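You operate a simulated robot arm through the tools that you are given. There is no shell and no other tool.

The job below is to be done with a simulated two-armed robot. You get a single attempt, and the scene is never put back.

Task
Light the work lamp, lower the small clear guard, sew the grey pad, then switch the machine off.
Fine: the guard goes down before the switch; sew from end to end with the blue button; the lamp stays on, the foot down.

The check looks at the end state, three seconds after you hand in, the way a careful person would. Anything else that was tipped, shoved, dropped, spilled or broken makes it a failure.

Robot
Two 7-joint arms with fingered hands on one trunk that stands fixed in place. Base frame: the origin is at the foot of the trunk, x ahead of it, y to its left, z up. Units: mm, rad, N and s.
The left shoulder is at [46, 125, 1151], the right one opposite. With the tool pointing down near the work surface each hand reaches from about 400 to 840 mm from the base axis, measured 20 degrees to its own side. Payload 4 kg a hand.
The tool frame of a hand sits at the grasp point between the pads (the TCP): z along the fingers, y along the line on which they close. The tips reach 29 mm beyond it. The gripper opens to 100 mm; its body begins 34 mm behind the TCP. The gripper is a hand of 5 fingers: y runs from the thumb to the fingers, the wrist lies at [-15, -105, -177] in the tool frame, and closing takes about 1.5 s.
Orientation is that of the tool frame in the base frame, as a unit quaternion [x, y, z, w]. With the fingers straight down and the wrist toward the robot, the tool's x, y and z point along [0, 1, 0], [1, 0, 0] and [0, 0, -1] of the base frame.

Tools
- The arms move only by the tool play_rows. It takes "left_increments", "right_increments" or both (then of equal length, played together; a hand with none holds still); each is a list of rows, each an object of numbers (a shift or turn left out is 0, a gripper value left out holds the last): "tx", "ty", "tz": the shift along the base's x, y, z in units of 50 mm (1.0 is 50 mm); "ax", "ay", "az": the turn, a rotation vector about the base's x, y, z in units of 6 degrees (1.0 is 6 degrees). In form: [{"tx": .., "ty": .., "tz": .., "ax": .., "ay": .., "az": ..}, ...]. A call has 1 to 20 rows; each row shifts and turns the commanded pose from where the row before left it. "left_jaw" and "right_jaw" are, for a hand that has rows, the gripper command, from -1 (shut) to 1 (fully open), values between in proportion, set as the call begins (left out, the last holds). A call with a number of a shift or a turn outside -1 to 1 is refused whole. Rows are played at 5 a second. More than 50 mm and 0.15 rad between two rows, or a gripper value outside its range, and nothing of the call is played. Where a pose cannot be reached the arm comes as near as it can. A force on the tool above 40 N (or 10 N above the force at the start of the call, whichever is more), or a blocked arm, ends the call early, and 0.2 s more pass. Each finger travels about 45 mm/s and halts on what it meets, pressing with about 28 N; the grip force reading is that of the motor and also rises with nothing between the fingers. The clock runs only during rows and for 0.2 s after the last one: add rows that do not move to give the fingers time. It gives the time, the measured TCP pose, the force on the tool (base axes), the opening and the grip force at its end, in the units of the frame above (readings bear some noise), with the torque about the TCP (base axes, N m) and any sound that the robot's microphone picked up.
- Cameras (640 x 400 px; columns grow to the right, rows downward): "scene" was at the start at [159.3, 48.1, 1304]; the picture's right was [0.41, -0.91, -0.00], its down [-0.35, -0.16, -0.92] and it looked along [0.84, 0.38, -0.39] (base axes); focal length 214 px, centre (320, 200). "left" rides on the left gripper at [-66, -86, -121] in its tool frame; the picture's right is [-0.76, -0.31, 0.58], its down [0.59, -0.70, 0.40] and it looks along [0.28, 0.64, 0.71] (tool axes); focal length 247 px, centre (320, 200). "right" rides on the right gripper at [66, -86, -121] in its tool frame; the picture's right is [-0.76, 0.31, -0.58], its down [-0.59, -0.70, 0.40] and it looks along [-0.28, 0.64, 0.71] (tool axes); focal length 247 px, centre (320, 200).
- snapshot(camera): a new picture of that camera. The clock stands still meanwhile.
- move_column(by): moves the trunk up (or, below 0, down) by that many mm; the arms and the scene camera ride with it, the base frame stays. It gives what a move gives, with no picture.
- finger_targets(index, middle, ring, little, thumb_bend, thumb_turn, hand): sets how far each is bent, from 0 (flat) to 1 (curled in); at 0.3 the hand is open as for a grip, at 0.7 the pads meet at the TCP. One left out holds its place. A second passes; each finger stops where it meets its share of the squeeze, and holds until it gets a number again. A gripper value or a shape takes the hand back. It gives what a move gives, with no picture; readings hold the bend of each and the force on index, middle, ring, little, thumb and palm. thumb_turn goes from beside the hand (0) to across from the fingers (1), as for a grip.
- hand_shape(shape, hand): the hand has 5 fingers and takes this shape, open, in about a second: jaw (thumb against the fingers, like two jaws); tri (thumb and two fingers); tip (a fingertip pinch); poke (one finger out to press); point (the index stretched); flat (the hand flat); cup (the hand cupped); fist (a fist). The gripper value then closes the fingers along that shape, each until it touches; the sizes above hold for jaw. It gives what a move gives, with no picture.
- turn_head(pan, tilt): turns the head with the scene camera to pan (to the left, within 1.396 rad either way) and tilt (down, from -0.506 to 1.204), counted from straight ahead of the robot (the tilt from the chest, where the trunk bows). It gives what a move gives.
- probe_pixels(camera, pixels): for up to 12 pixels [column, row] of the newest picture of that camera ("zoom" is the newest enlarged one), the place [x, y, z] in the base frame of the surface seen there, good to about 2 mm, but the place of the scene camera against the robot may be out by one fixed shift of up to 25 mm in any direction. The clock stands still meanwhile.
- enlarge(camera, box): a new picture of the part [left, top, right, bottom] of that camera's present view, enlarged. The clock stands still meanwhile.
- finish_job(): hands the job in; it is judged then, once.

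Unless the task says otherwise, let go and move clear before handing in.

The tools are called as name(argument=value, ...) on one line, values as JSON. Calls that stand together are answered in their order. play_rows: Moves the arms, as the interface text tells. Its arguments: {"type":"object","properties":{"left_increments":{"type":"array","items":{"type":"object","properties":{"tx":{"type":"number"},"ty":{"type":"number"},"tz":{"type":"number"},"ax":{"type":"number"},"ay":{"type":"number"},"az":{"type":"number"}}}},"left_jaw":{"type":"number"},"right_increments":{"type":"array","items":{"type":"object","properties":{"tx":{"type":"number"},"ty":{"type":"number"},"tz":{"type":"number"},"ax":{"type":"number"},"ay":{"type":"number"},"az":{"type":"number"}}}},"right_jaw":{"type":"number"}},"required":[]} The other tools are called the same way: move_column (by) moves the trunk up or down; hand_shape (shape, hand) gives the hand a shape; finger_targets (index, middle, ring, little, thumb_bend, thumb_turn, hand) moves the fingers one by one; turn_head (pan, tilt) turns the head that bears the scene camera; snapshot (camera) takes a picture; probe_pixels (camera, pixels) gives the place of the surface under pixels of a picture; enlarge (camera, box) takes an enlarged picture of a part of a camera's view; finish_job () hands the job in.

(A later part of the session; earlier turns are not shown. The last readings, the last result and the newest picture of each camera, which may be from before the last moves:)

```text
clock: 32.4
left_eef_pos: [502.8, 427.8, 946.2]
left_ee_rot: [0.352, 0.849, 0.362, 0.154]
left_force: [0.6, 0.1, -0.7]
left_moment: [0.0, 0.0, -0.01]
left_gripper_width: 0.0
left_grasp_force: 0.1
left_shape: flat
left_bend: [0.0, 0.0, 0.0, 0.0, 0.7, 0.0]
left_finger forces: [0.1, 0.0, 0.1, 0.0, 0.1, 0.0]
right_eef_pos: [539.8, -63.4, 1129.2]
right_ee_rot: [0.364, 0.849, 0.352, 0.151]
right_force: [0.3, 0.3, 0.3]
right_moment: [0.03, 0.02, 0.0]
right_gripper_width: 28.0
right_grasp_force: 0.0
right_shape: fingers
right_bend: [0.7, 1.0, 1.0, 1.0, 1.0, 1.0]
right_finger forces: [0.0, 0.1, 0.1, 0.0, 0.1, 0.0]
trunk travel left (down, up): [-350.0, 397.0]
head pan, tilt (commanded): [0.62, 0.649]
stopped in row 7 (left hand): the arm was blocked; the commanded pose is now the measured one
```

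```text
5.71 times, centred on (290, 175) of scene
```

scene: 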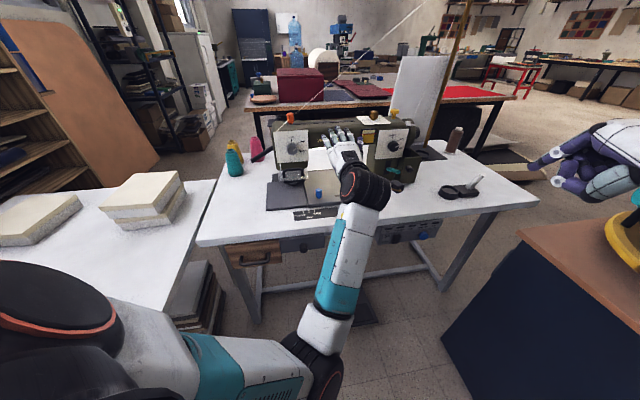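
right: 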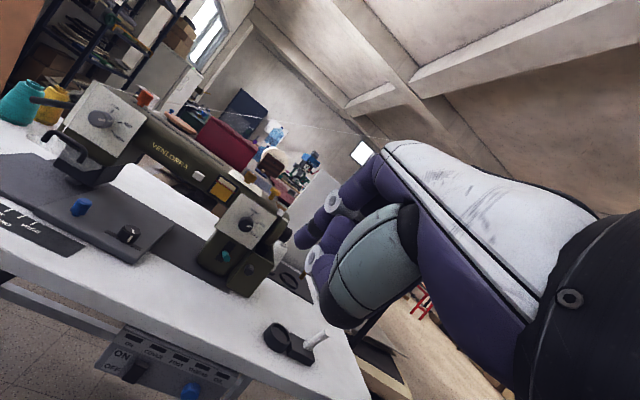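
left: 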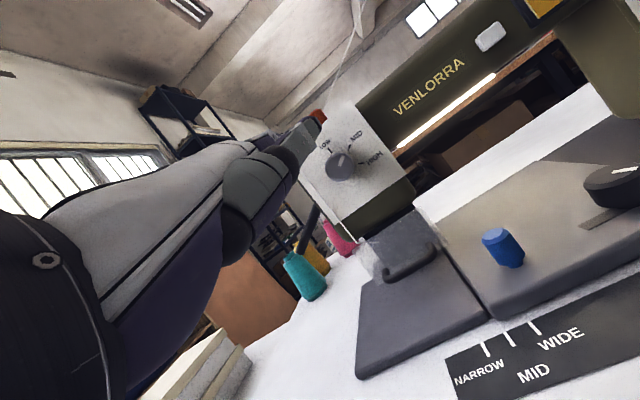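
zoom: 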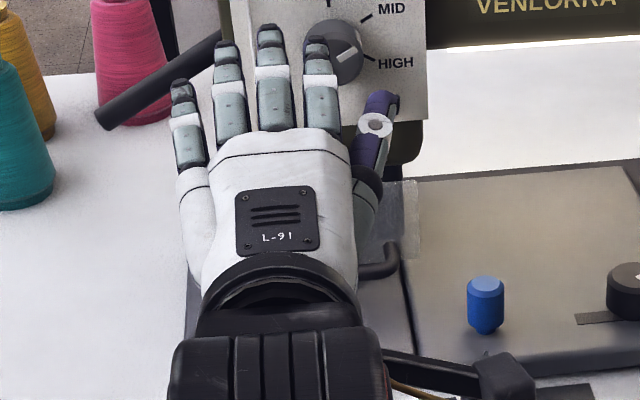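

The retreat ended with "arm was blocked" and the pose deviates (TCP at [503,428,946]). I'll look at the whole scene to see what the arm touched.

snapshot(camera="scene")

turn_head(pan=0.9, tilt=0.9)

snapshot(camera="scene")

```text
taken
```

scene: 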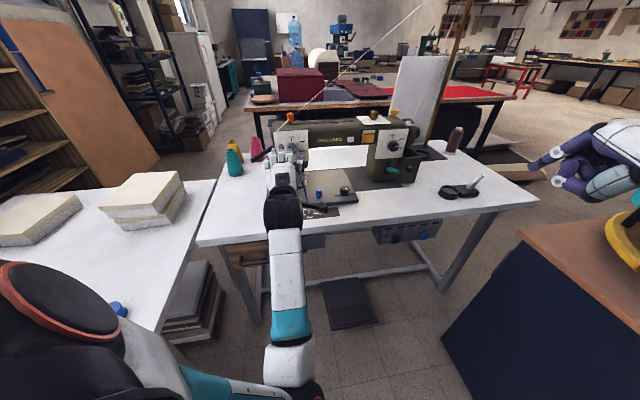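

```text
clock: 33.2
left_eef_pos: [501.6, 427.9, 945.0]
left_ee_rot: [0.352, 0.849, 0.362, 0.154]
left_force: [0.6, 1.6, 0.1]
left_moment: [0.0, -0.03, 0.03]
left_gripper_width: 0.0
left_grasp_force: 0.0
left_shape: flat
left_bend: [0.0, 0.0, 0.0, 0.0, 0.7, 0.0]
left_finger forces: [0.0, 0.1, 0.0, 0.0, 0.0, 0.0]
right_eef_pos: [538.8, -62.8, 1129.2]
right_ee_rot: [0.364, 0.849, 0.352, 0.151]
right_force: [-0.3, -0.7, 0.2]
right_moment: [-0.01, -0.01, 0.0]
right_gripper_width: 27.7
right_grasp_force: 0.0
right_shape: fingers
right_bend: [0.7, 1.0, 1.0, 1.0, 1.0, 1.0]
right_finger forces: [0.0, 0.0, 0.1, 0.0, 0.0, 0.0]
trunk travel left (down, up): [-350.0, 397.0]
head pan, tilt (commanded): [0.901, 0.901]
```

```text
taken
```

scene: 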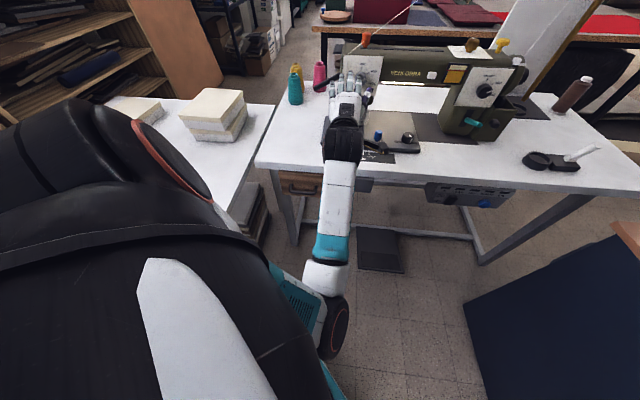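

Nothing was touched in the scene; the arm just ran into its own limits near the body. I'll check the guard's tilt now with the left camera.

enlarge(camera="left", box=[340, 190, 460, 290])

probe_pixels(camera="zoom", pixels=[[300, 160], [340, 130], [400, 90], [250, 220], [340, 240], [420, 200], [490, 190], [240, 300], [380, 180], [140, 200], [210, 340], [470, 250]])

```text
4.00 times, centred on (400, 240) of left
```

zoom: 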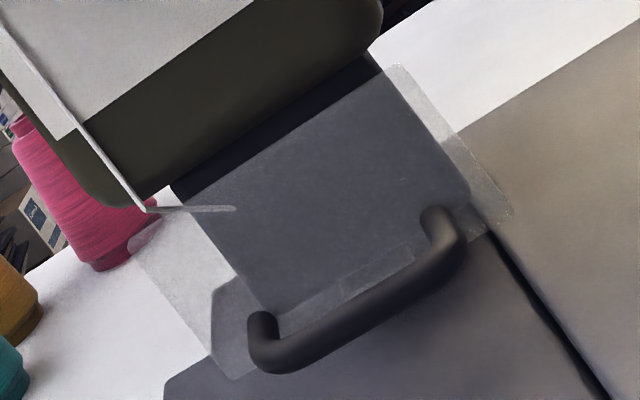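

```text
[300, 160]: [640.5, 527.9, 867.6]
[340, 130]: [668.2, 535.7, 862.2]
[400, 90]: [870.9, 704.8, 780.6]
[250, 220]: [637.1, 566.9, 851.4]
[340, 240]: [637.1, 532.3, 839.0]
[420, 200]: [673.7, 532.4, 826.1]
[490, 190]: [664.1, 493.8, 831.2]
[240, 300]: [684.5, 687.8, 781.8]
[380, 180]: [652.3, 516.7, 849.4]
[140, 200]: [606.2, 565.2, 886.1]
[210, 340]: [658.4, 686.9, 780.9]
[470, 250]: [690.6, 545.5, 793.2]
```

Plate probes (d≈829 at z 868, 849 and 839) show the guard is now vertical, fully down. Next is the control box with the right hand; I'll turn the head to see it and the cabinet on the right.

turn_head(pan=0.3, tilt=0.75)

snapshot(camera="scene")

```text
clock: 34.2
left_eef_pos: [502.0, 428.2, 945.9]
left_ee_rot: [0.352, 0.849, 0.362, 0.153]
left_force: [1.0, 0.8, 0.4]
left_moment: [0.0, 0.03, -0.02]
left_gripper_width: 0.0
left_grasp_force: 0.1
left_shape: flat
left_bend: [0.0, 0.0, 0.0, 0.0, 0.7, 0.0]
left_finger forces: [0.1, 0.0, 0.0, 0.1, 0.0, 0.0]
right_eef_pos: [539.8, -62.6, 1128.3]
right_ee_rot: [0.363, 0.85, 0.352, 0.15]
right_force: [-0.4, 0.1, 0.3]
right_moment: [0.01, 0.01, -0.02]
right_gripper_width: 27.7
right_grasp_force: 0.0
right_shape: fingers
right_bend: [0.7, 1.0, 1.0, 1.0, 1.0, 1.0]
right_finger forces: [0.0, 0.1, 0.0, 0.1, 0.0, 0.0]
trunk travel left (down, up): [-350.0, 397.0]
head pan, tilt (commanded): [0.3, 0.75]
```

```text
taken
```

scene: 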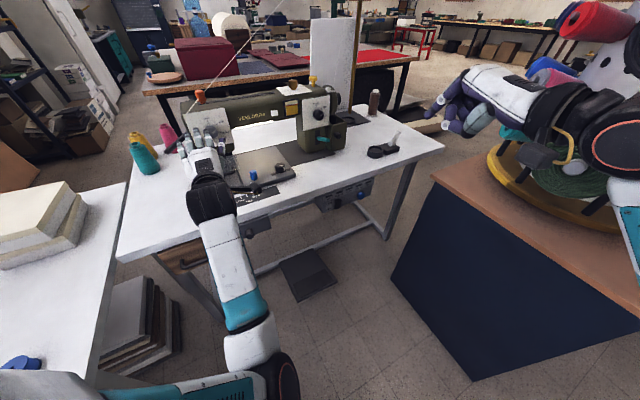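

I'll probe the cabinet outline, the spool rack, and the control box to plan a clear path for the right arm.

probe_pixels(camera="scene", pixels=[[437, 183], [460, 200], [500, 227], [560, 263], [620, 298], [445, 172], [490, 160], [510, 185], [560, 215], [560, 150], [395, 280], [472, 378]])

enlarge(camera="scene", box=[300, 170, 400, 250])

enlarge(camera="scene", box=[400, 0, 640, 310])

```text
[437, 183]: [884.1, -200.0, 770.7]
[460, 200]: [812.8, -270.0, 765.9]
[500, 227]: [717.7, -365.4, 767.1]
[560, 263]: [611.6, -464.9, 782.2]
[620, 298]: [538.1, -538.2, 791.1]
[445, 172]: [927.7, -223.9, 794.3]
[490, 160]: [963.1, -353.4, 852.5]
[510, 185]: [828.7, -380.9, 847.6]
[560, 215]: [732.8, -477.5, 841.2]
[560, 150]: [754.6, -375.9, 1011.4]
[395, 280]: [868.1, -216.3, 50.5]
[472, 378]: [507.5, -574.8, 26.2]
```

```text
5.00 times, centred on (350, 210) of scene
```

zoom: 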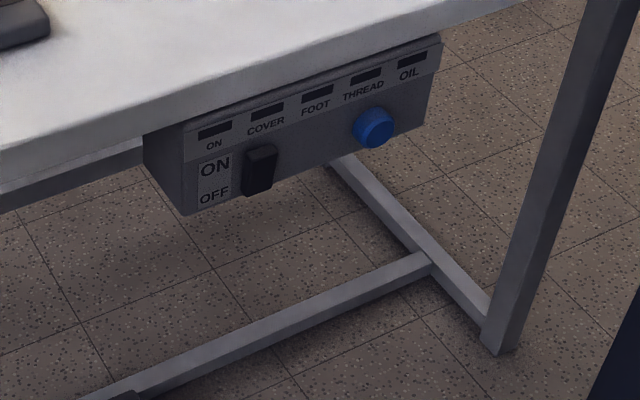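

```text
1.29 times, centred on (520, 155) of scene
```

zoom: 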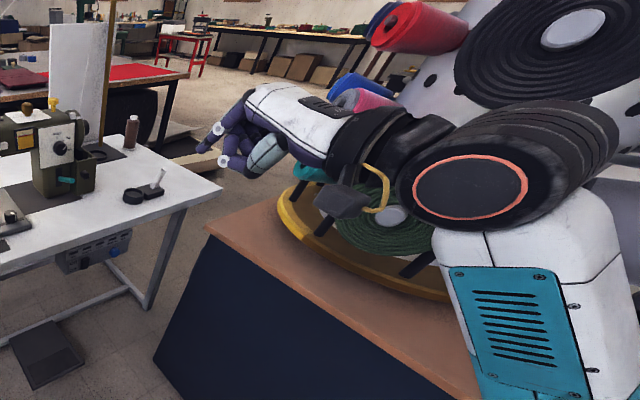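

The cabinet lies at e>750, well right of the control box (e≈400–520), but the box is low, so I'll need to lower the trunk. First I'll raise the left hand well clear of the table.

play_rows(left_increments=[{"tx": -0.2, "ty": -0.19, "tz": 0.5}, {"tx": -0.15, "ty": -0.14, "tz": 0.8}, {"tx": -0.1, "ty": -0.1, "tz": 0.8}, {"tz": 0.8}, {"tz": 0.8}, {"tz": 0.8}, {"tz": 0.6}, {}])

snapshot(camera="scene")

```text
clock: 36.0
left_eef_pos: [478.3, 403.4, 1197.9]
left_ee_rot: [0.353, 0.85, 0.359, 0.154]
left_force: [0.0, -0.1, 0.1]
left_moment: [0.03, -0.02, -0.02]
left_gripper_width: 0.0
left_grasp_force: 0.1
left_shape: flat
left_bend: [0.0, 0.0, 0.0, 0.0, 0.7, 0.0]
left_finger forces: [0.0, 0.0, 0.0, 0.1, 0.1, 0.0]
right_eef_pos: [540.0, -64.0, 1129.8]
right_ee_rot: [0.364, 0.849, 0.352, 0.15]
right_force: [-0.8, -0.1, -0.3]
right_moment: [0.01, 0.0, 0.0]
right_gripper_width: 27.8
right_grasp_force: 0.1
right_shape: fingers
right_bend: [0.7, 1.0, 1.0, 1.0, 1.0, 1.0]
right_finger forces: [0.0, 0.0, 0.0, 0.1, 0.0, 0.0]
trunk travel left (down, up): [-350.0, 397.0]
head pan, tilt (commanded): [0.3, 0.75]
```

```text
taken
```

scene: 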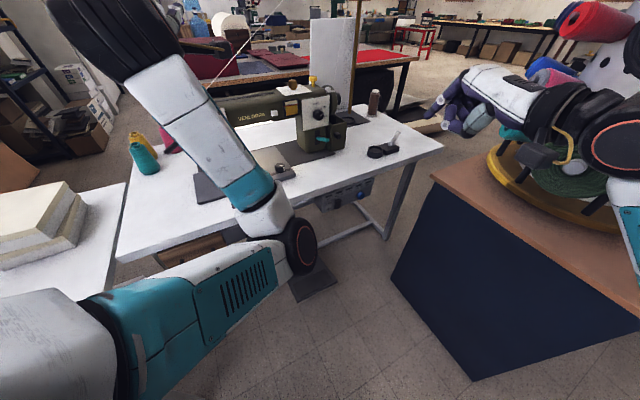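

The left elbow now swings in front of the table at (300,245). I'll probe it to see whether lowering the trunk would bring it near the table.

probe_pixels(camera="scene", pixels=[[302, 247], [270, 200], [240, 290], [180, 100], [120, 30], [200, 340], [590, 145], [630, 200], [540, 155], [510, 90]])

```text
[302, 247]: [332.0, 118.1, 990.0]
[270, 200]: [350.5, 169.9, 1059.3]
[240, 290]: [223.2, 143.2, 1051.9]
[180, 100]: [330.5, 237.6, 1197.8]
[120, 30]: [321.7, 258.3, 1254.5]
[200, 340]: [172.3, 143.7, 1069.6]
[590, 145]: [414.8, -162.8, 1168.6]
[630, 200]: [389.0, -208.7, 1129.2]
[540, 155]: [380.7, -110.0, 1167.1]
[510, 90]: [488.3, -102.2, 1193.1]
```

The left elbow is at d≈303, far in front of the table edge (d≈625), so lowering is safe. I'll lower the trunk 200 mm.

move_column(by=-200)

snapshot(camera="scene")

snapshot(camera="right")

snapshot(camera="left")

```text
clock: 38.1
left_eef_pos: [488.1, 405.7, 990.3]
left_ee_rot: [0.357, 0.852, 0.356, 0.145]
left_force: [-0.5, 0.0, 1.0]
left_moment: [0.01, -0.03, -0.02]
left_gripper_width: 0.0
left_grasp_force: 0.1
left_shape: flat
left_bend: [0.0, 0.0, 0.0, 0.0, 0.7, 0.0]
left_finger forces: [0.0, 0.0, 0.1, 0.1, 0.0, 0.0]
right_eef_pos: [538.6, -63.5, 930.1]
right_ee_rot: [0.364, 0.849, 0.352, 0.151]
right_force: [0.6, -0.4, 0.0]
right_moment: [0.01, 0.0, -0.02]
right_gripper_width: 27.8
right_grasp_force: 0.0
right_shape: fingers
right_bend: [0.7, 1.0, 1.0, 1.0, 1.0, 1.0]
right_finger forces: [0.1, 0.0, 0.1, 0.0, 0.0, 0.0]
trunk travel left (down, up): [-150.0, 597.0]
head pan, tilt (commanded): [0.3, 0.75]
```

```text
taken
```

scene: 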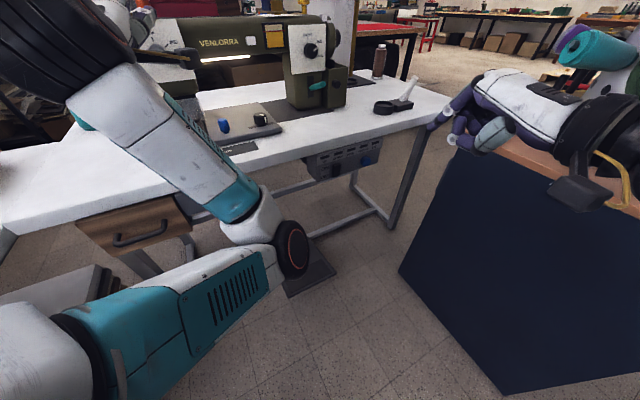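

```text
taken
```

right: 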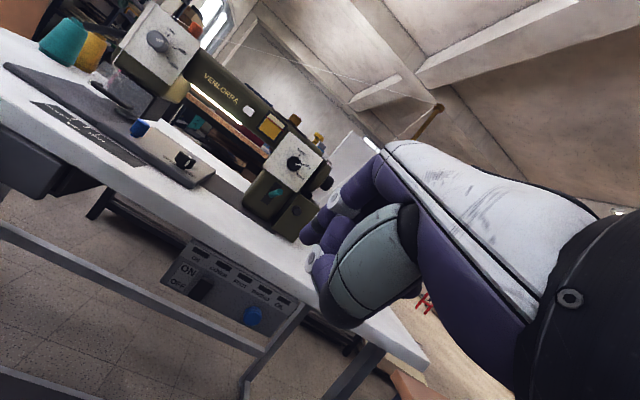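

```text
taken
```

left: 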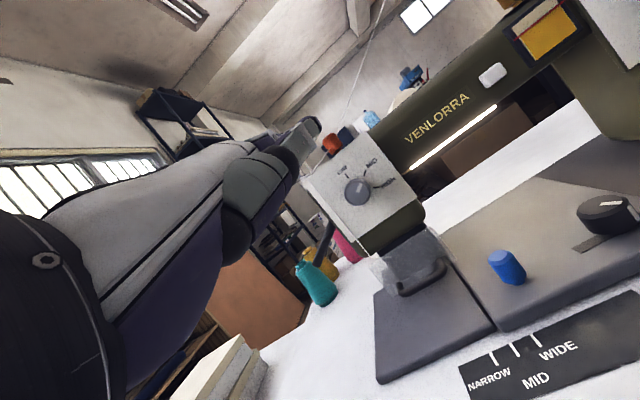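

Good views: the right camera sees the control box at (240,290), the left camera sees guard and pad. I'll enlarge the control box and probe it.

enlarge(camera="right", box=[160, 220, 310, 350])

probe_pixels(camera="zoom", pixels=[[195, 285], [180, 265], [165, 320], [405, 385], [395, 415], [110, 215], [90, 275], [540, 325], [300, 230], [330, 330], [205, 260], [170, 340]])

probe_pixels(camera="right", pixels=[[202, 288], [210, 280], [194, 297], [254, 316], [258, 312], [187, 268], [250, 300], [300, 322], [230, 310], [205, 245], [300, 300], [180, 275]])

```text
3.08 times, centred on (235, 285) of right
```

zoom: 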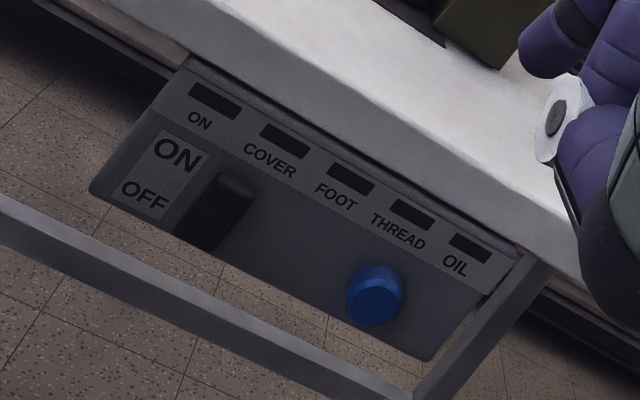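

```text
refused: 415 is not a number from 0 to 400
```

```text
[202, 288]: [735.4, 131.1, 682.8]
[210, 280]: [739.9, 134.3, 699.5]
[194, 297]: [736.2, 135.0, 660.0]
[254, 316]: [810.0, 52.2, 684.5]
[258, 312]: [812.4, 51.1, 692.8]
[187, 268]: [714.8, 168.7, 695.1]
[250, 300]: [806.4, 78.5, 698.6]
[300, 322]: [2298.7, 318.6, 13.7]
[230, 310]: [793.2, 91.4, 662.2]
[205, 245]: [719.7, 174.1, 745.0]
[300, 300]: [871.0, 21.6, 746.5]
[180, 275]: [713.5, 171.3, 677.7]
```

The box face is at d≈637; the rocker is at e≈412, z 655–707 protruding to d≈624, and the blue button is at e≈521, z≈688, d≈623. I'll zoom on the rocker to see which side is pressed.

enlarge(camera="right", box=[175, 260, 235, 310])

probe_pixels(camera="zoom", pixels=[[380, 170], [345, 165], [330, 200], [300, 230], [270, 260], [260, 300], [350, 230], [300, 290], [310, 180], [370, 200], [320, 260], [250, 275]])

enlarge(camera="scene", box=[300, 130, 390, 190])

```text
8.00 times, centred on (205, 285) of right
```

zoom: 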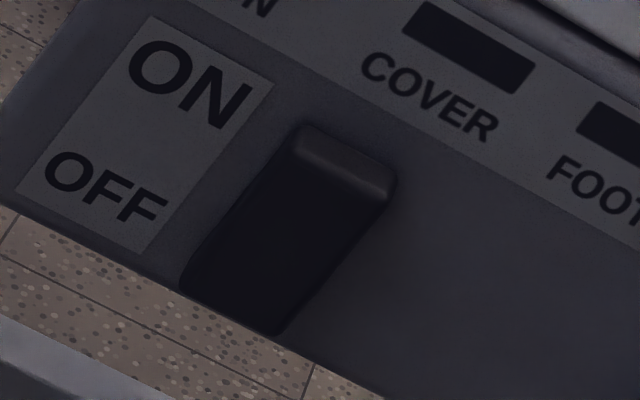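

```text
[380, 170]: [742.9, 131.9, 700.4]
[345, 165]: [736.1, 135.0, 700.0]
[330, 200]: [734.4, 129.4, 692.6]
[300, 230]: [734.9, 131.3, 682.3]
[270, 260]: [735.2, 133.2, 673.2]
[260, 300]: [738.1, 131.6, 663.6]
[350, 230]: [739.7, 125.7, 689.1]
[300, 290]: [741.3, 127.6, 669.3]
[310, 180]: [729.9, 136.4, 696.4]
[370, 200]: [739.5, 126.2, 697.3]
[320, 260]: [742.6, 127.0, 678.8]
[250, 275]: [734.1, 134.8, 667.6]
```

```text
6.67 times, centred on (345, 160) of scene
```

zoom: 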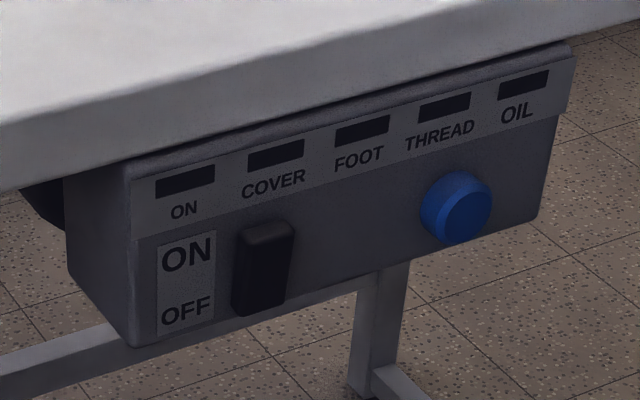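

The rocker's top stands out further (d≈622 at z 693) than its bottom (d≈626 at z 663), so it is OFF. I'll bring the right index in front of the ON half, 40 mm short.

play_rows(right_increments=[{"tx": 0.51, "ty": 0.48, "tz": -0.74}, {"tx": 0.51, "ty": 0.48, "tz": -0.74}, {"tx": 0.51, "ty": 0.48, "tz": -0.74}, {"tx": 0.51, "ty": 0.48, "tz": -0.74}, {"tx": 0.51, "ty": 0.48, "tz": -0.74}, {"tx": 0.51, "ty": 0.48, "tz": -0.74}, {}])

snapshot(camera="right")

snapshot(camera="scene")

```text
refused: row 1 steps farther than a row can; nothing moved
```

```text
taken
```

right: 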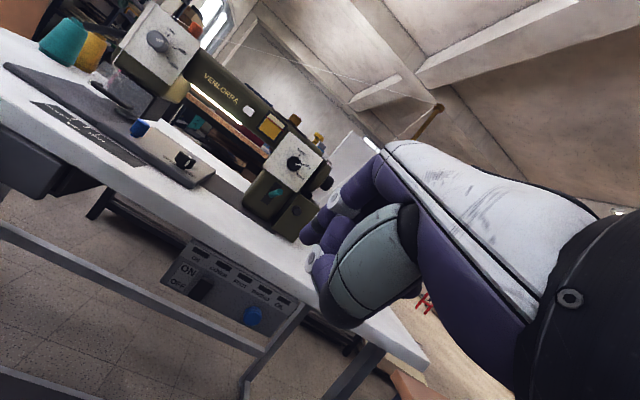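

```text
taken
```

scene: 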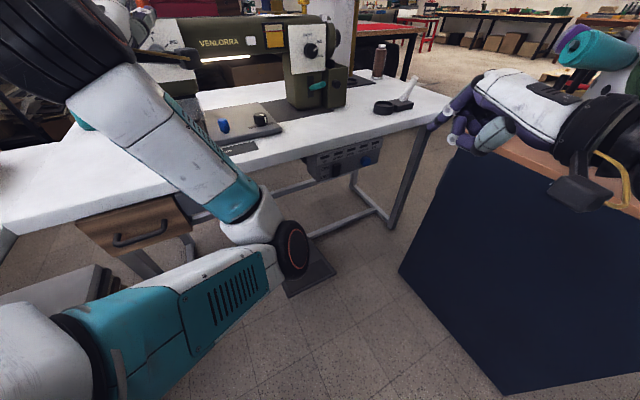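

The call was refused because each row exceeded 50 mm in total; nothing moved. I'll repeat with 8 smaller rows.

play_rows(right_increments=[{"tx": 0.3825, "ty": 0.36, "tz": -0.555}, {"tx": 0.3825, "ty": 0.36, "tz": -0.555}, {"tx": 0.3825, "ty": 0.36, "tz": -0.555}, {"tx": 0.3825, "ty": 0.36, "tz": -0.555}, {"tx": 0.3825, "ty": 0.36, "tz": -0.555}, {"tx": 0.3825, "ty": 0.36, "tz": -0.555}, {"tx": 0.3825, "ty": 0.36, "tz": -0.555}, {"tx": 0.3825, "ty": 0.36, "tz": -0.555}, {}])

snapshot(camera="right")

snapshot(camera="scene")

```text
clock: 40.1
left_eef_pos: [488.3, 405.4, 989.4]
left_ee_rot: [0.357, 0.852, 0.355, 0.144]
left_force: [0.3, 0.4, 0.7]
left_moment: [-0.03, 0.01, 0.01]
left_gripper_width: 0.0
left_grasp_force: 0.0
left_shape: flat
left_bend: [0.0, 0.0, 0.0, 0.0, 0.7, 0.0]
left_finger forces: [0.1, 0.0, 0.1, 0.1, 0.0, 0.0]
right_eef_pos: [692.2, 79.5, 706.5]
right_ee_rot: [0.364, 0.849, 0.352, 0.151]
right_force: [0.4, -0.9, 0.8]
right_moment: [0.0, 0.0, -0.03]
right_gripper_width: 27.8
right_grasp_force: 0.0
right_shape: fingers
right_bend: [0.7, 1.0, 1.0, 1.0, 1.0, 1.0]
right_finger forces: [0.1, 0.1, 0.1, 0.1, 0.0, 0.0]
trunk travel left (down, up): [-150.0, 597.0]
head pan, tilt (commanded): [0.3, 0.75]
```

```text
taken
```

right: 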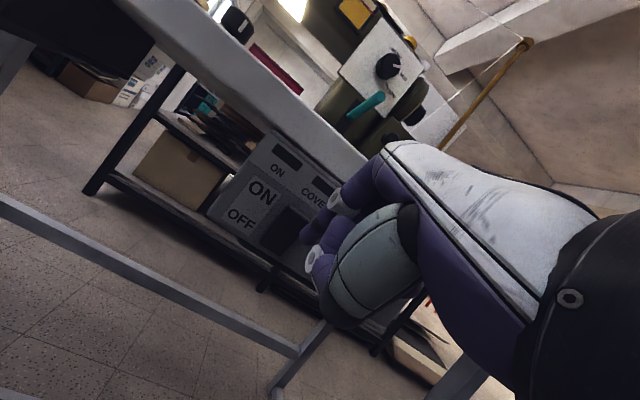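

```text
taken
```

scene: 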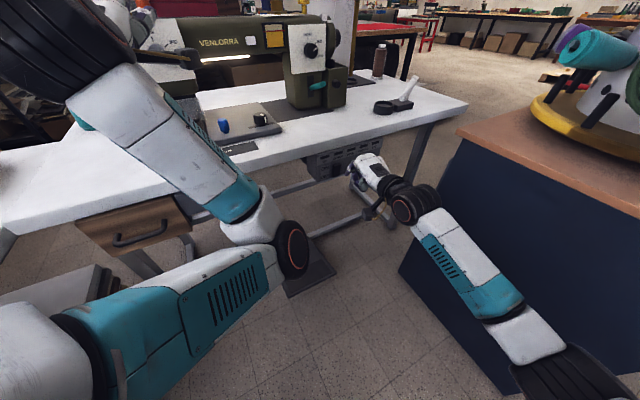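

The hand is in front of the box; the right forearm passes near the navy cabinet at (450,280). I'll probe the forearm clearance, and the fingertip and rocker in the right camera.

probe_pixels(camera="scene", pixels=[[470, 250], [520, 320], [500, 290], [545, 350], [590, 390], [430, 210]])

enlarge(camera="right", box=[220, 130, 380, 270])

probe_pixels(camera="zoom", pixels=[[330, 290], [345, 280], [370, 260], [270, 320], [300, 290], [250, 350], [215, 340], [350, 295], [280, 360], [320, 265], [240, 270], [360, 285]])

```text
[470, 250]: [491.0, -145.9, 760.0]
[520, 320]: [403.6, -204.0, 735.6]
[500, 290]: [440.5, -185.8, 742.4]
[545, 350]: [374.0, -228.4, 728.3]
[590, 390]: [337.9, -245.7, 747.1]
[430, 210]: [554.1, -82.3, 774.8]
```

```text
2.86 times, centred on (300, 200) of right
```

zoom: 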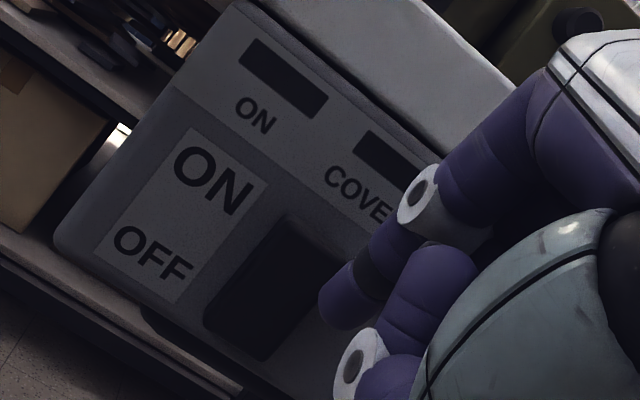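

```text
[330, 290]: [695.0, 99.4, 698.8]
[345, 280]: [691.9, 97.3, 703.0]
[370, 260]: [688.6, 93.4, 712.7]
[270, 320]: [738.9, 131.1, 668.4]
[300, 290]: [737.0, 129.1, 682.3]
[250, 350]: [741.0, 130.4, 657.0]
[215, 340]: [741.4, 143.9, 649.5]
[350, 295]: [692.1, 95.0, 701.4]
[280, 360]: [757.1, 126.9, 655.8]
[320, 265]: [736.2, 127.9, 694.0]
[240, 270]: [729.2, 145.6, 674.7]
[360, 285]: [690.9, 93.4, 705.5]
```

The forearm is ~300 mm from the cabinet. The tip (d≈575, e≈414, z≈697) is aligned with the rocker's ON half (d≈622, e≈414, z≈694); I'll push in, slowly at the end.

play_rows(right_increments=[{"tx": 0.29, "ty": 0.276, "tz": -0.06}, {"tx": 0.218, "ty": 0.207}, {"tx": 0.029, "ty": 0.0276}, {"tx": 0.029, "ty": 0.0276}, {"tx": 0.029, "ty": 0.0276}, {"tx": 0.029, "ty": 0.0276}, {"tx": 0.029, "ty": 0.0276}, {"tx": 0.029, "ty": 0.0276}])

enlarge(camera="right", box=[220, 130, 380, 270])

```text
clock: 41.9
left_eef_pos: [488.5, 404.9, 990.4]
left_ee_rot: [0.357, 0.852, 0.356, 0.144]
left_force: [-0.6, 0.3, 0.0]
left_moment: [0.01, 0.04, -0.01]
left_gripper_width: 0.0
left_grasp_force: 0.0
left_shape: flat
left_bend: [0.0, 0.0, 0.0, 0.0, 0.7, 0.0]
left_finger forces: [0.0, 0.0, 0.0, 0.0, 0.1, 0.0]
right_eef_pos: [726.3, 112.3, 704.3]
right_ee_rot: [0.363, 0.849, 0.353, 0.151]
right_force: [-4.9, -3.4, 2.3]
right_moment: [-0.03, 0.04, 0.07]
right_gripper_width: 25.0
right_grasp_force: 2.5
right_shape: fingers
right_bend: [0.71, 1.0, 1.0, 1.0, 1.0, 1.0]
right_finger forces: [5.8, 0.0, 0.0, 0.1, 0.0, 0.0]
trunk travel left (down, up): [-150.0, 597.0]
head pan, tilt (commanded): [0.3, 0.75]
```

```text
2.86 times, centred on (300, 200) of right
```

zoom: 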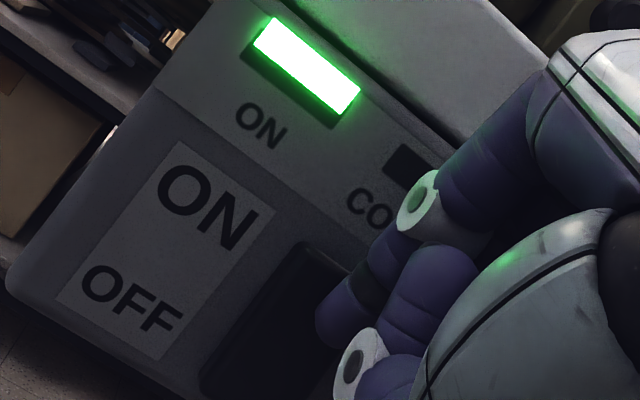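

The green ON lamp is lit. I'll back off and check that it latches and that no warning lamp (COVER/FOOT/THREAD/OIL) is on.

play_rows(right_increments=[{"tx": -0.145, "ty": -0.138}, {"tx": -0.29, "ty": -0.276}, {"tx": -0.45, "ty": -0.43}, {"tx": -0.45, "ty": -0.43}, {}])

snapshot(camera="right")

enlarge(camera="scene", box=[300, 130, 390, 190])

snapshot(camera="left")

```text
clock: 43.1
left_eef_pos: [488.0, 405.6, 989.8]
left_ee_rot: [0.357, 0.853, 0.354, 0.143]
left_force: [0.7, 0.9, 0.1]
left_moment: [0.02, -0.02, -0.01]
left_gripper_width: 0.0
left_grasp_force: 0.0
left_shape: flat
left_bend: [0.0, 0.0, 0.0, 0.0, 0.7, 0.0]
left_finger forces: [0.0, 0.1, 0.0, 0.0, 0.0, 0.0]
right_eef_pos: [660.8, 48.9, 703.4]
right_ee_rot: [0.364, 0.849, 0.351, 0.151]
right_force: [0.1, -1.5, 0.1]
right_moment: [-0.04, 0.0, 0.0]
right_gripper_width: 27.6
right_grasp_force: 0.2
right_shape: fingers
right_bend: [0.7, 1.0, 1.0, 1.0, 1.0, 1.0]
right_finger forces: [0.0, 0.2, 0.0, 0.1, 0.0, 0.0]
trunk travel left (down, up): [-150.0, 597.0]
head pan, tilt (commanded): [0.3, 0.75]
```

```text
taken
```

right: 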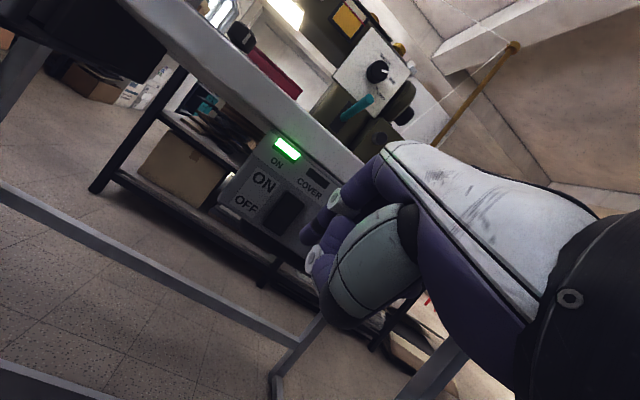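

```text
6.67 times, centred on (345, 160) of scene
```

zoom: 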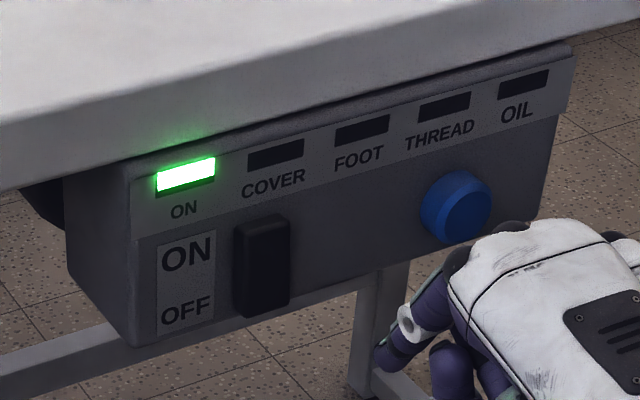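

```text
taken
```

left: 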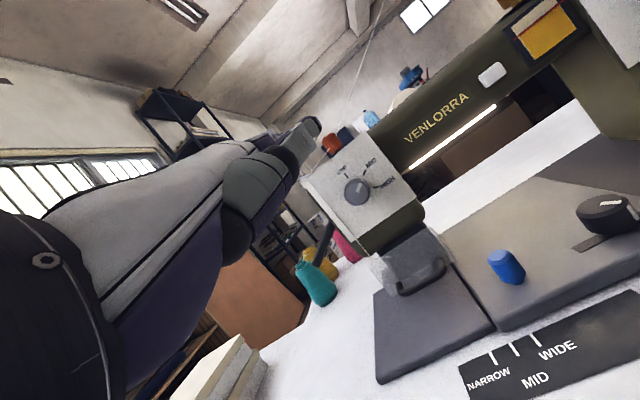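

ON stays lit with no warnings, so guard, foot, thread and oil are fine. I'll shift the right hand sideways to line up with the blue button (e≈521, z≈688).

play_rows(right_increments=[{"tx": 0.492, "ty": -0.517, "tz": -0.035}, {"tx": 0.492, "ty": -0.517, "tz": -0.035}, {"tx": 0.492, "ty": -0.517, "tz": -0.035}, {"tx": 0.435, "ty": 0.414}, {"tx": 0.29, "ty": 0.276}, {}])

snapshot(camera="right")

enlarge(camera="right", box=[220, 130, 380, 270])

enlarge(camera="scene", box=[310, 120, 410, 200])

```text
clock: 44.5
left_eef_pos: [487.3, 404.5, 988.3]
left_ee_rot: [0.356, 0.852, 0.355, 0.142]
left_force: [-0.4, 0.3, 0.9]
left_moment: [-0.01, 0.0, -0.04]
left_gripper_width: 0.1
left_grasp_force: 0.0
left_shape: flat
left_bend: [0.0, 0.0, 0.0, 0.0, 0.7, 0.0]
left_finger forces: [0.1, 0.0, 0.0, 0.0, 0.0, 0.1]
right_eef_pos: [769.4, 7.8, 698.1]
right_ee_rot: [0.364, 0.849, 0.352, 0.151]
right_force: [-0.2, 0.0, -0.2]
right_moment: [0.02, 0.03, 0.01]
right_gripper_width: 27.7
right_grasp_force: 0.1
right_shape: fingers
right_bend: [0.7, 1.0, 1.0, 1.0, 1.0, 1.0]
right_finger forces: [0.0, 0.0, 0.1, 0.0, 0.0, 0.1]
trunk travel left (down, up): [-150.0, 597.0]
head pan, tilt (commanded): [0.3, 0.75]
```

```text
taken
```

right: 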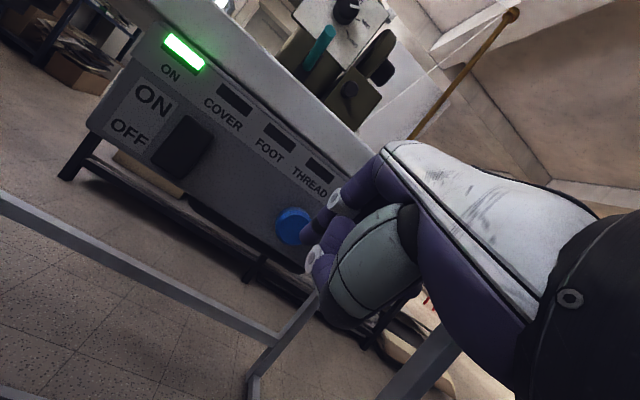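

```text
2.86 times, centred on (300, 200) of right
```

zoom: 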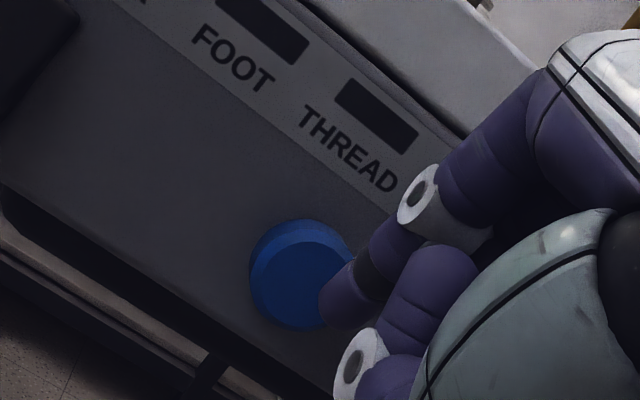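

```text
5.00 times, centred on (360, 160) of scene
```

zoom: 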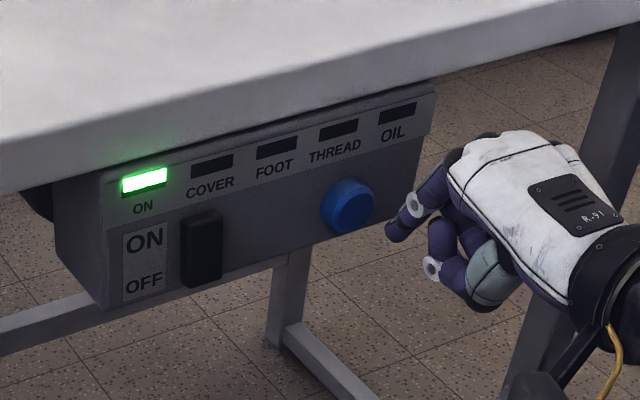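

enlarge(camera="right", box=[260, 190, 350, 260])

probe_pixels(camera="zoom", pixels=[[200, 160], [140, 200], [200, 240], [240, 200], [180, 130], [280, 130], [230, 280], [340, 220], [320, 260], [380, 200], [300, 240], [170, 260]])

```text
5.71 times, centred on (305, 225) of right
```

zoom: 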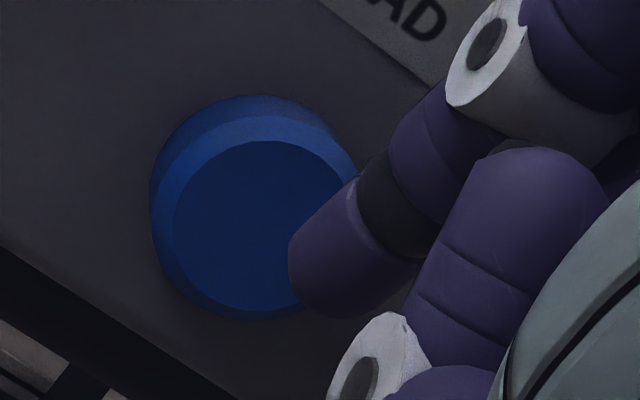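

```text
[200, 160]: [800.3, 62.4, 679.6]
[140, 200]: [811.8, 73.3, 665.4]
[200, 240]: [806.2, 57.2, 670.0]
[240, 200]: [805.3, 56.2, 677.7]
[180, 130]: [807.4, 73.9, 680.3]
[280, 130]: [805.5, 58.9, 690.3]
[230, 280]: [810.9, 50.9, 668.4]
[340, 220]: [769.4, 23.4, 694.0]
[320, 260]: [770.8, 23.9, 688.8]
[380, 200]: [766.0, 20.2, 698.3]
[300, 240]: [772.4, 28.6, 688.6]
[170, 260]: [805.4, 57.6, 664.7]
```

The button's face center is at about e≈521, z≈680, d≈623; the tip is at e≈518, z≈688, d≈581. I'll correct the height and push in slowly.

play_rows(right_increments=[{"tx": 0.041, "ty": -0.043, "tz": -0.16}, {"tx": 0.218, "ty": 0.207}, {"tx": 0.218, "ty": 0.207}, {"tx": 0.058, "ty": 0.055}, {"tx": 0.029, "ty": 0.0276}, {"tx": 0.029, "ty": 0.0276}, {"tx": 0.029, "ty": 0.0276}])

enlarge(camera="right", box=[220, 150, 380, 270])

enlarge(camera="left", box=[350, 200, 550, 390])

```text
clock: 46.1
left_eef_pos: [487.8, 405.5, 988.7]
left_ee_rot: [0.356, 0.852, 0.356, 0.143]
left_force: [-0.5, 0.3, -1.2]
left_moment: [-0.02, 0.02, -0.02]
left_gripper_width: 0.1
left_grasp_force: 0.1
left_shape: flat
left_bend: [0.0, 0.0, 0.0, 0.0, 0.7, 0.0]
left_finger forces: [0.1, 0.0, 0.0, 0.0, 0.0, 0.0]
right_eef_pos: [800.7, 32.6, 689.4]
right_ee_rot: [0.364, 0.849, 0.351, 0.15]
right_force: [-1.8, -1.4, -1.8]
right_moment: [0.0, 0.02, 0.01]
right_gripper_width: 26.4
right_grasp_force: 0.6
right_shape: fingers
right_bend: [0.7, 1.0, 1.0, 1.0, 1.0, 1.0]
right_finger forces: [2.2, 0.0, 0.1, 0.1, 0.0, 0.1]
trunk travel left (down, up): [-150.0, 597.0]
head pan, tilt (commanded): [0.3, 0.75]
```

```text
3.33 times, centred on (300, 210) of right
```

zoom: 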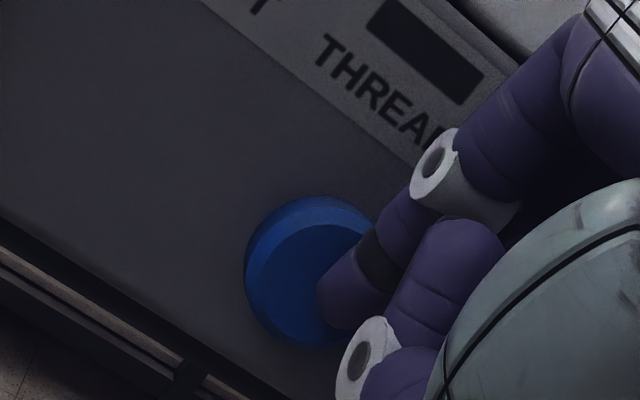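

```text
2.11 times, centred on (450, 295) of left
```

zoom: 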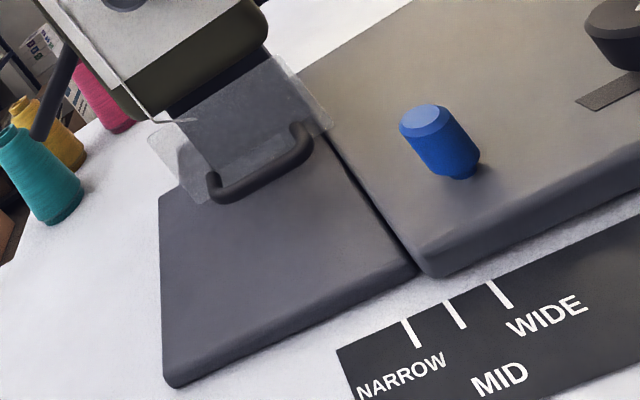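

The fingertip is on the button with 2.2 N, no sound yet. I'll press a few millimetres further.

play_rows(right_increments=[{"tx": 0.029, "ty": 0.0276}, {"tx": 0.029, "ty": 0.0276}, {"tx": 0.029, "ty": 0.0276}])

enlarge(camera="left", box=[350, 200, 550, 390])

```text
clock: 46.9
left_eef_pos: [487.5, 405.6, 990.1]
left_ee_rot: [0.357, 0.852, 0.355, 0.143]
left_force: [-1.2, -0.2, -0.2]
left_moment: [0.0, 0.01, -0.04]
left_gripper_width: 0.0
left_grasp_force: 0.0
left_shape: flat
left_bend: [0.0, 0.0, 0.0, 0.0, 0.7, 0.0]
left_finger forces: [0.1, 0.0, 0.0, 0.0, 0.0, 0.0]
right_eef_pos: [805.0, 36.3, 690.8]
right_ee_rot: [0.364, 0.85, 0.351, 0.151]
right_force: [-4.0, -2.0, 0.9]
right_moment: [0.02, 0.05, 0.07]
right_gripper_width: 25.1
right_grasp_force: 2.1
right_shape: fingers
right_bend: [0.71, 1.0, 1.0, 1.0, 1.0, 1.0]
right_finger forces: [3.8, 0.1, 0.1, 0.1, 0.1, 0.1]
trunk travel left (down, up): [-150.0, 597.0]
head pan, tilt (commanded): [0.3, 0.75]
heard: click
```

```text
2.11 times, centred on (450, 295) of left
```

zoom: 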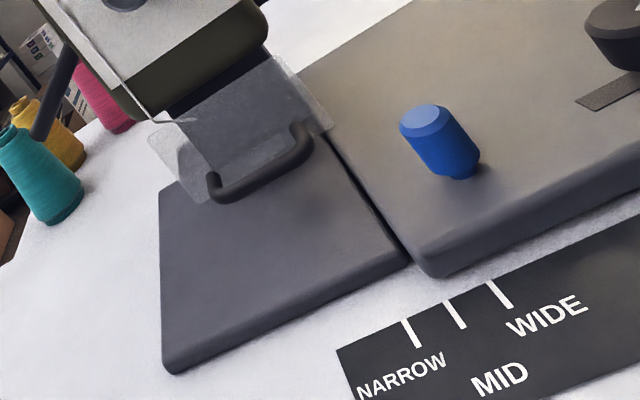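

A click, and the pad's near edge moved from zoom (168,385) to (170,372): the pad is feeding. I'll hold the button for one second and watch.

play_rows(right_increments=[{}, {}, {}, {}, {}])

enlarge(camera="left", box=[350, 200, 550, 390])

snapshot(camera="scene")

```text
clock: 48.1
left_eef_pos: [488.0, 404.4, 989.6]
left_ee_rot: [0.356, 0.852, 0.355, 0.143]
left_force: [0.4, 0.3, 1.4]
left_moment: [-0.02, -0.01, -0.01]
left_gripper_width: 0.0
left_grasp_force: 0.2
left_shape: flat
left_bend: [0.0, 0.0, 0.0, 0.0, 0.7, 0.0]
left_finger forces: [0.0, 0.0, 0.0, 0.0, 0.0, 0.0]
right_eef_pos: [805.3, 36.0, 691.9]
right_ee_rot: [0.364, 0.849, 0.352, 0.151]
right_force: [-3.9, -1.3, -0.3]
right_moment: [-0.04, 0.07, 0.05]
right_gripper_width: 25.2
right_grasp_force: 2.3
right_shape: fingers
right_bend: [0.71, 1.0, 1.0, 1.0, 1.0, 1.0]
right_finger forces: [3.7, 0.0, 0.0, 0.0, 0.1, 0.0]
trunk travel left (down, up): [-150.0, 597.0]
head pan, tilt (commanded): [0.3, 0.75]
```

```text
2.11 times, centred on (450, 295) of left
```

zoom: 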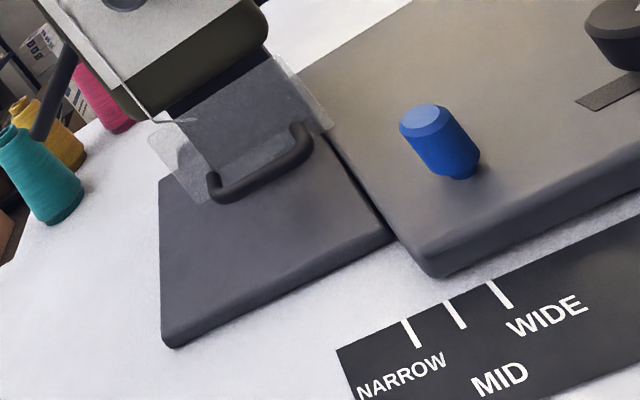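

```text
taken
```

scene: 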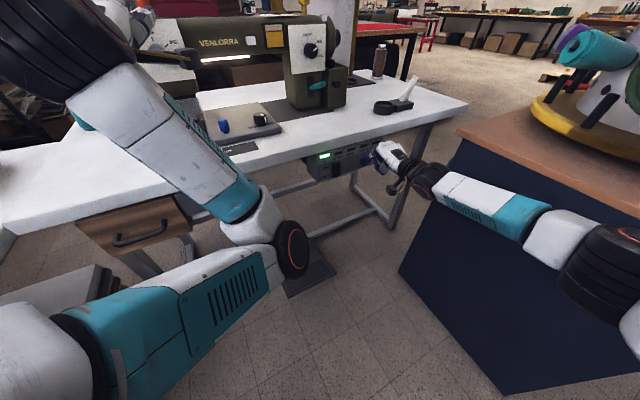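

The pad is feeding steadily (near edge now at zoom (172,346)). I'll measure its speed from the front corner and keep holding.

probe_pixels(camera="zoom", pixels=[[178, 335], [280, 290], [380, 235], [165, 200], [250, 230]])

play_rows(right_increments=[{}, {}, {}, {}, {}, {}, {}, {}, {}, {}])

enlarge(camera="left", box=[350, 200, 550, 390])

probe_pixels(camera="zoom", pixels=[[178, 280], [280, 240], [360, 200], [165, 200], [250, 230], [175, 290]])

```text
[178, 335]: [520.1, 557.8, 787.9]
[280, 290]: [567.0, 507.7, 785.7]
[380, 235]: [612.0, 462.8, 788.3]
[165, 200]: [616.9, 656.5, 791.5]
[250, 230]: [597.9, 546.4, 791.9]
```

```text
clock: 50.3
left_eef_pos: [485.6, 404.2, 988.2]
left_ee_rot: [0.357, 0.852, 0.355, 0.144]
left_force: [-0.2, 0.2, 0.6]
left_moment: [0.01, 0.01, -0.01]
left_gripper_width: 0.0
left_grasp_force: 0.0
left_shape: flat
left_bend: [0.0, 0.0, 0.0, 0.0, 0.7, 0.0]
left_finger forces: [0.0, 0.1, 0.0, 0.0, 0.1, 0.0]
right_eef_pos: [805.3, 35.7, 692.5]
right_ee_rot: [0.364, 0.849, 0.352, 0.15]
right_force: [-3.0, -2.3, -0.1]
right_moment: [-0.03, 0.04, 0.01]
right_gripper_width: 25.0
right_grasp_force: 1.9
right_shape: fingers
right_bend: [0.71, 1.0, 1.0, 1.0, 1.0, 1.0]
right_finger forces: [3.8, 0.0, 0.1, 0.0, 0.0, 0.0]
trunk travel left (down, up): [-150.0, 597.0]
head pan, tilt (commanded): [0.3, 0.75]
```

```text
2.11 times, centred on (450, 295) of left
```

zoom: 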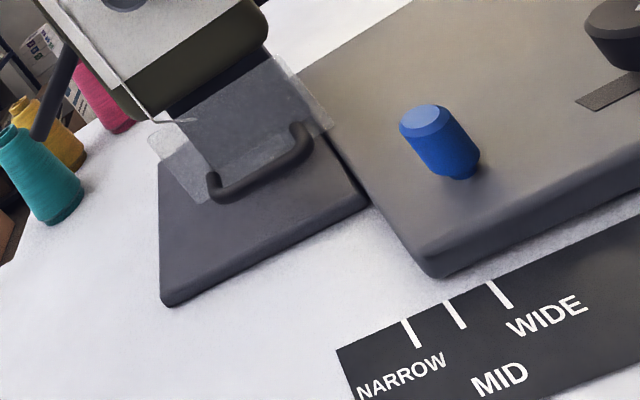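

```text
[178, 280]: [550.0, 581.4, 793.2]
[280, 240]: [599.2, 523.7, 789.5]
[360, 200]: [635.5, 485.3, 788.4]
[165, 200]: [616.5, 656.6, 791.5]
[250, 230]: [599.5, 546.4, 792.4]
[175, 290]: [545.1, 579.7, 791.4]
```

Front edge went from d≈762 to d≈796 in 2.2 s (≈15 mm/s); the needle is around d≈870. I'll hold on about 2 s more and check.

play_rows(right_increments=[{}, {}, {}, {}, {}, {}, {}, {}, {}, {}])

enlarge(camera="left", box=[350, 200, 550, 390])

enlarge(camera="left", box=[360, 230, 460, 310])

```text
clock: 52.5
left_eef_pos: [487.1, 404.7, 987.9]
left_ee_rot: [0.357, 0.852, 0.356, 0.144]
left_force: [0.6, -0.6, 0.8]
left_moment: [0.03, 0.01, -0.01]
left_gripper_width: 0.0
left_grasp_force: 0.2
left_shape: flat
left_bend: [0.0, 0.0, 0.0, 0.0, 0.7, 0.0]
left_finger forces: [0.0, 0.1, 0.0, 0.0, 0.0, 0.0]
right_eef_pos: [805.2, 37.1, 691.5]
right_ee_rot: [0.364, 0.849, 0.352, 0.151]
right_force: [-3.2, -1.5, -0.3]
right_moment: [-0.02, 0.06, 0.01]
right_gripper_width: 25.2
right_grasp_force: 2.1
right_shape: fingers
right_bend: [0.71, 1.0, 1.0, 1.0, 1.0, 1.0]
right_finger forces: [3.8, 0.1, 0.0, 0.0, 0.0, 0.0]
trunk travel left (down, up): [-150.0, 597.0]
head pan, tilt (commanded): [0.3, 0.75]
```

```text
2.11 times, centred on (450, 295) of left
```

zoom: 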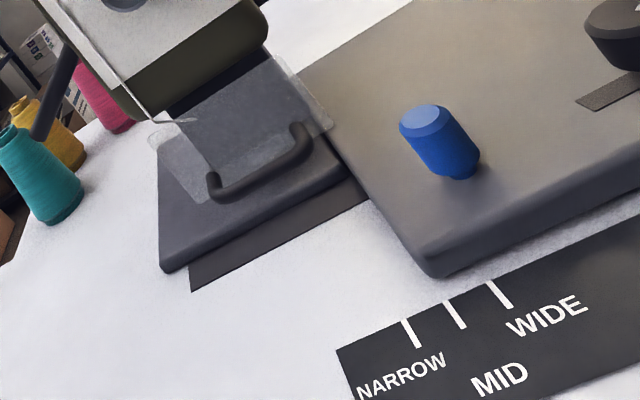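

```text
5.00 times, centred on (410, 270) of left
```

zoom: 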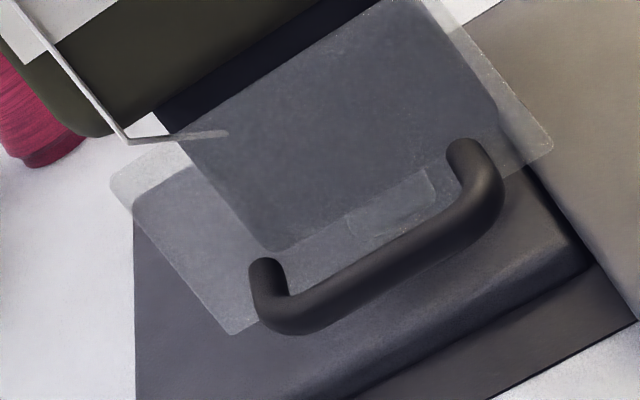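

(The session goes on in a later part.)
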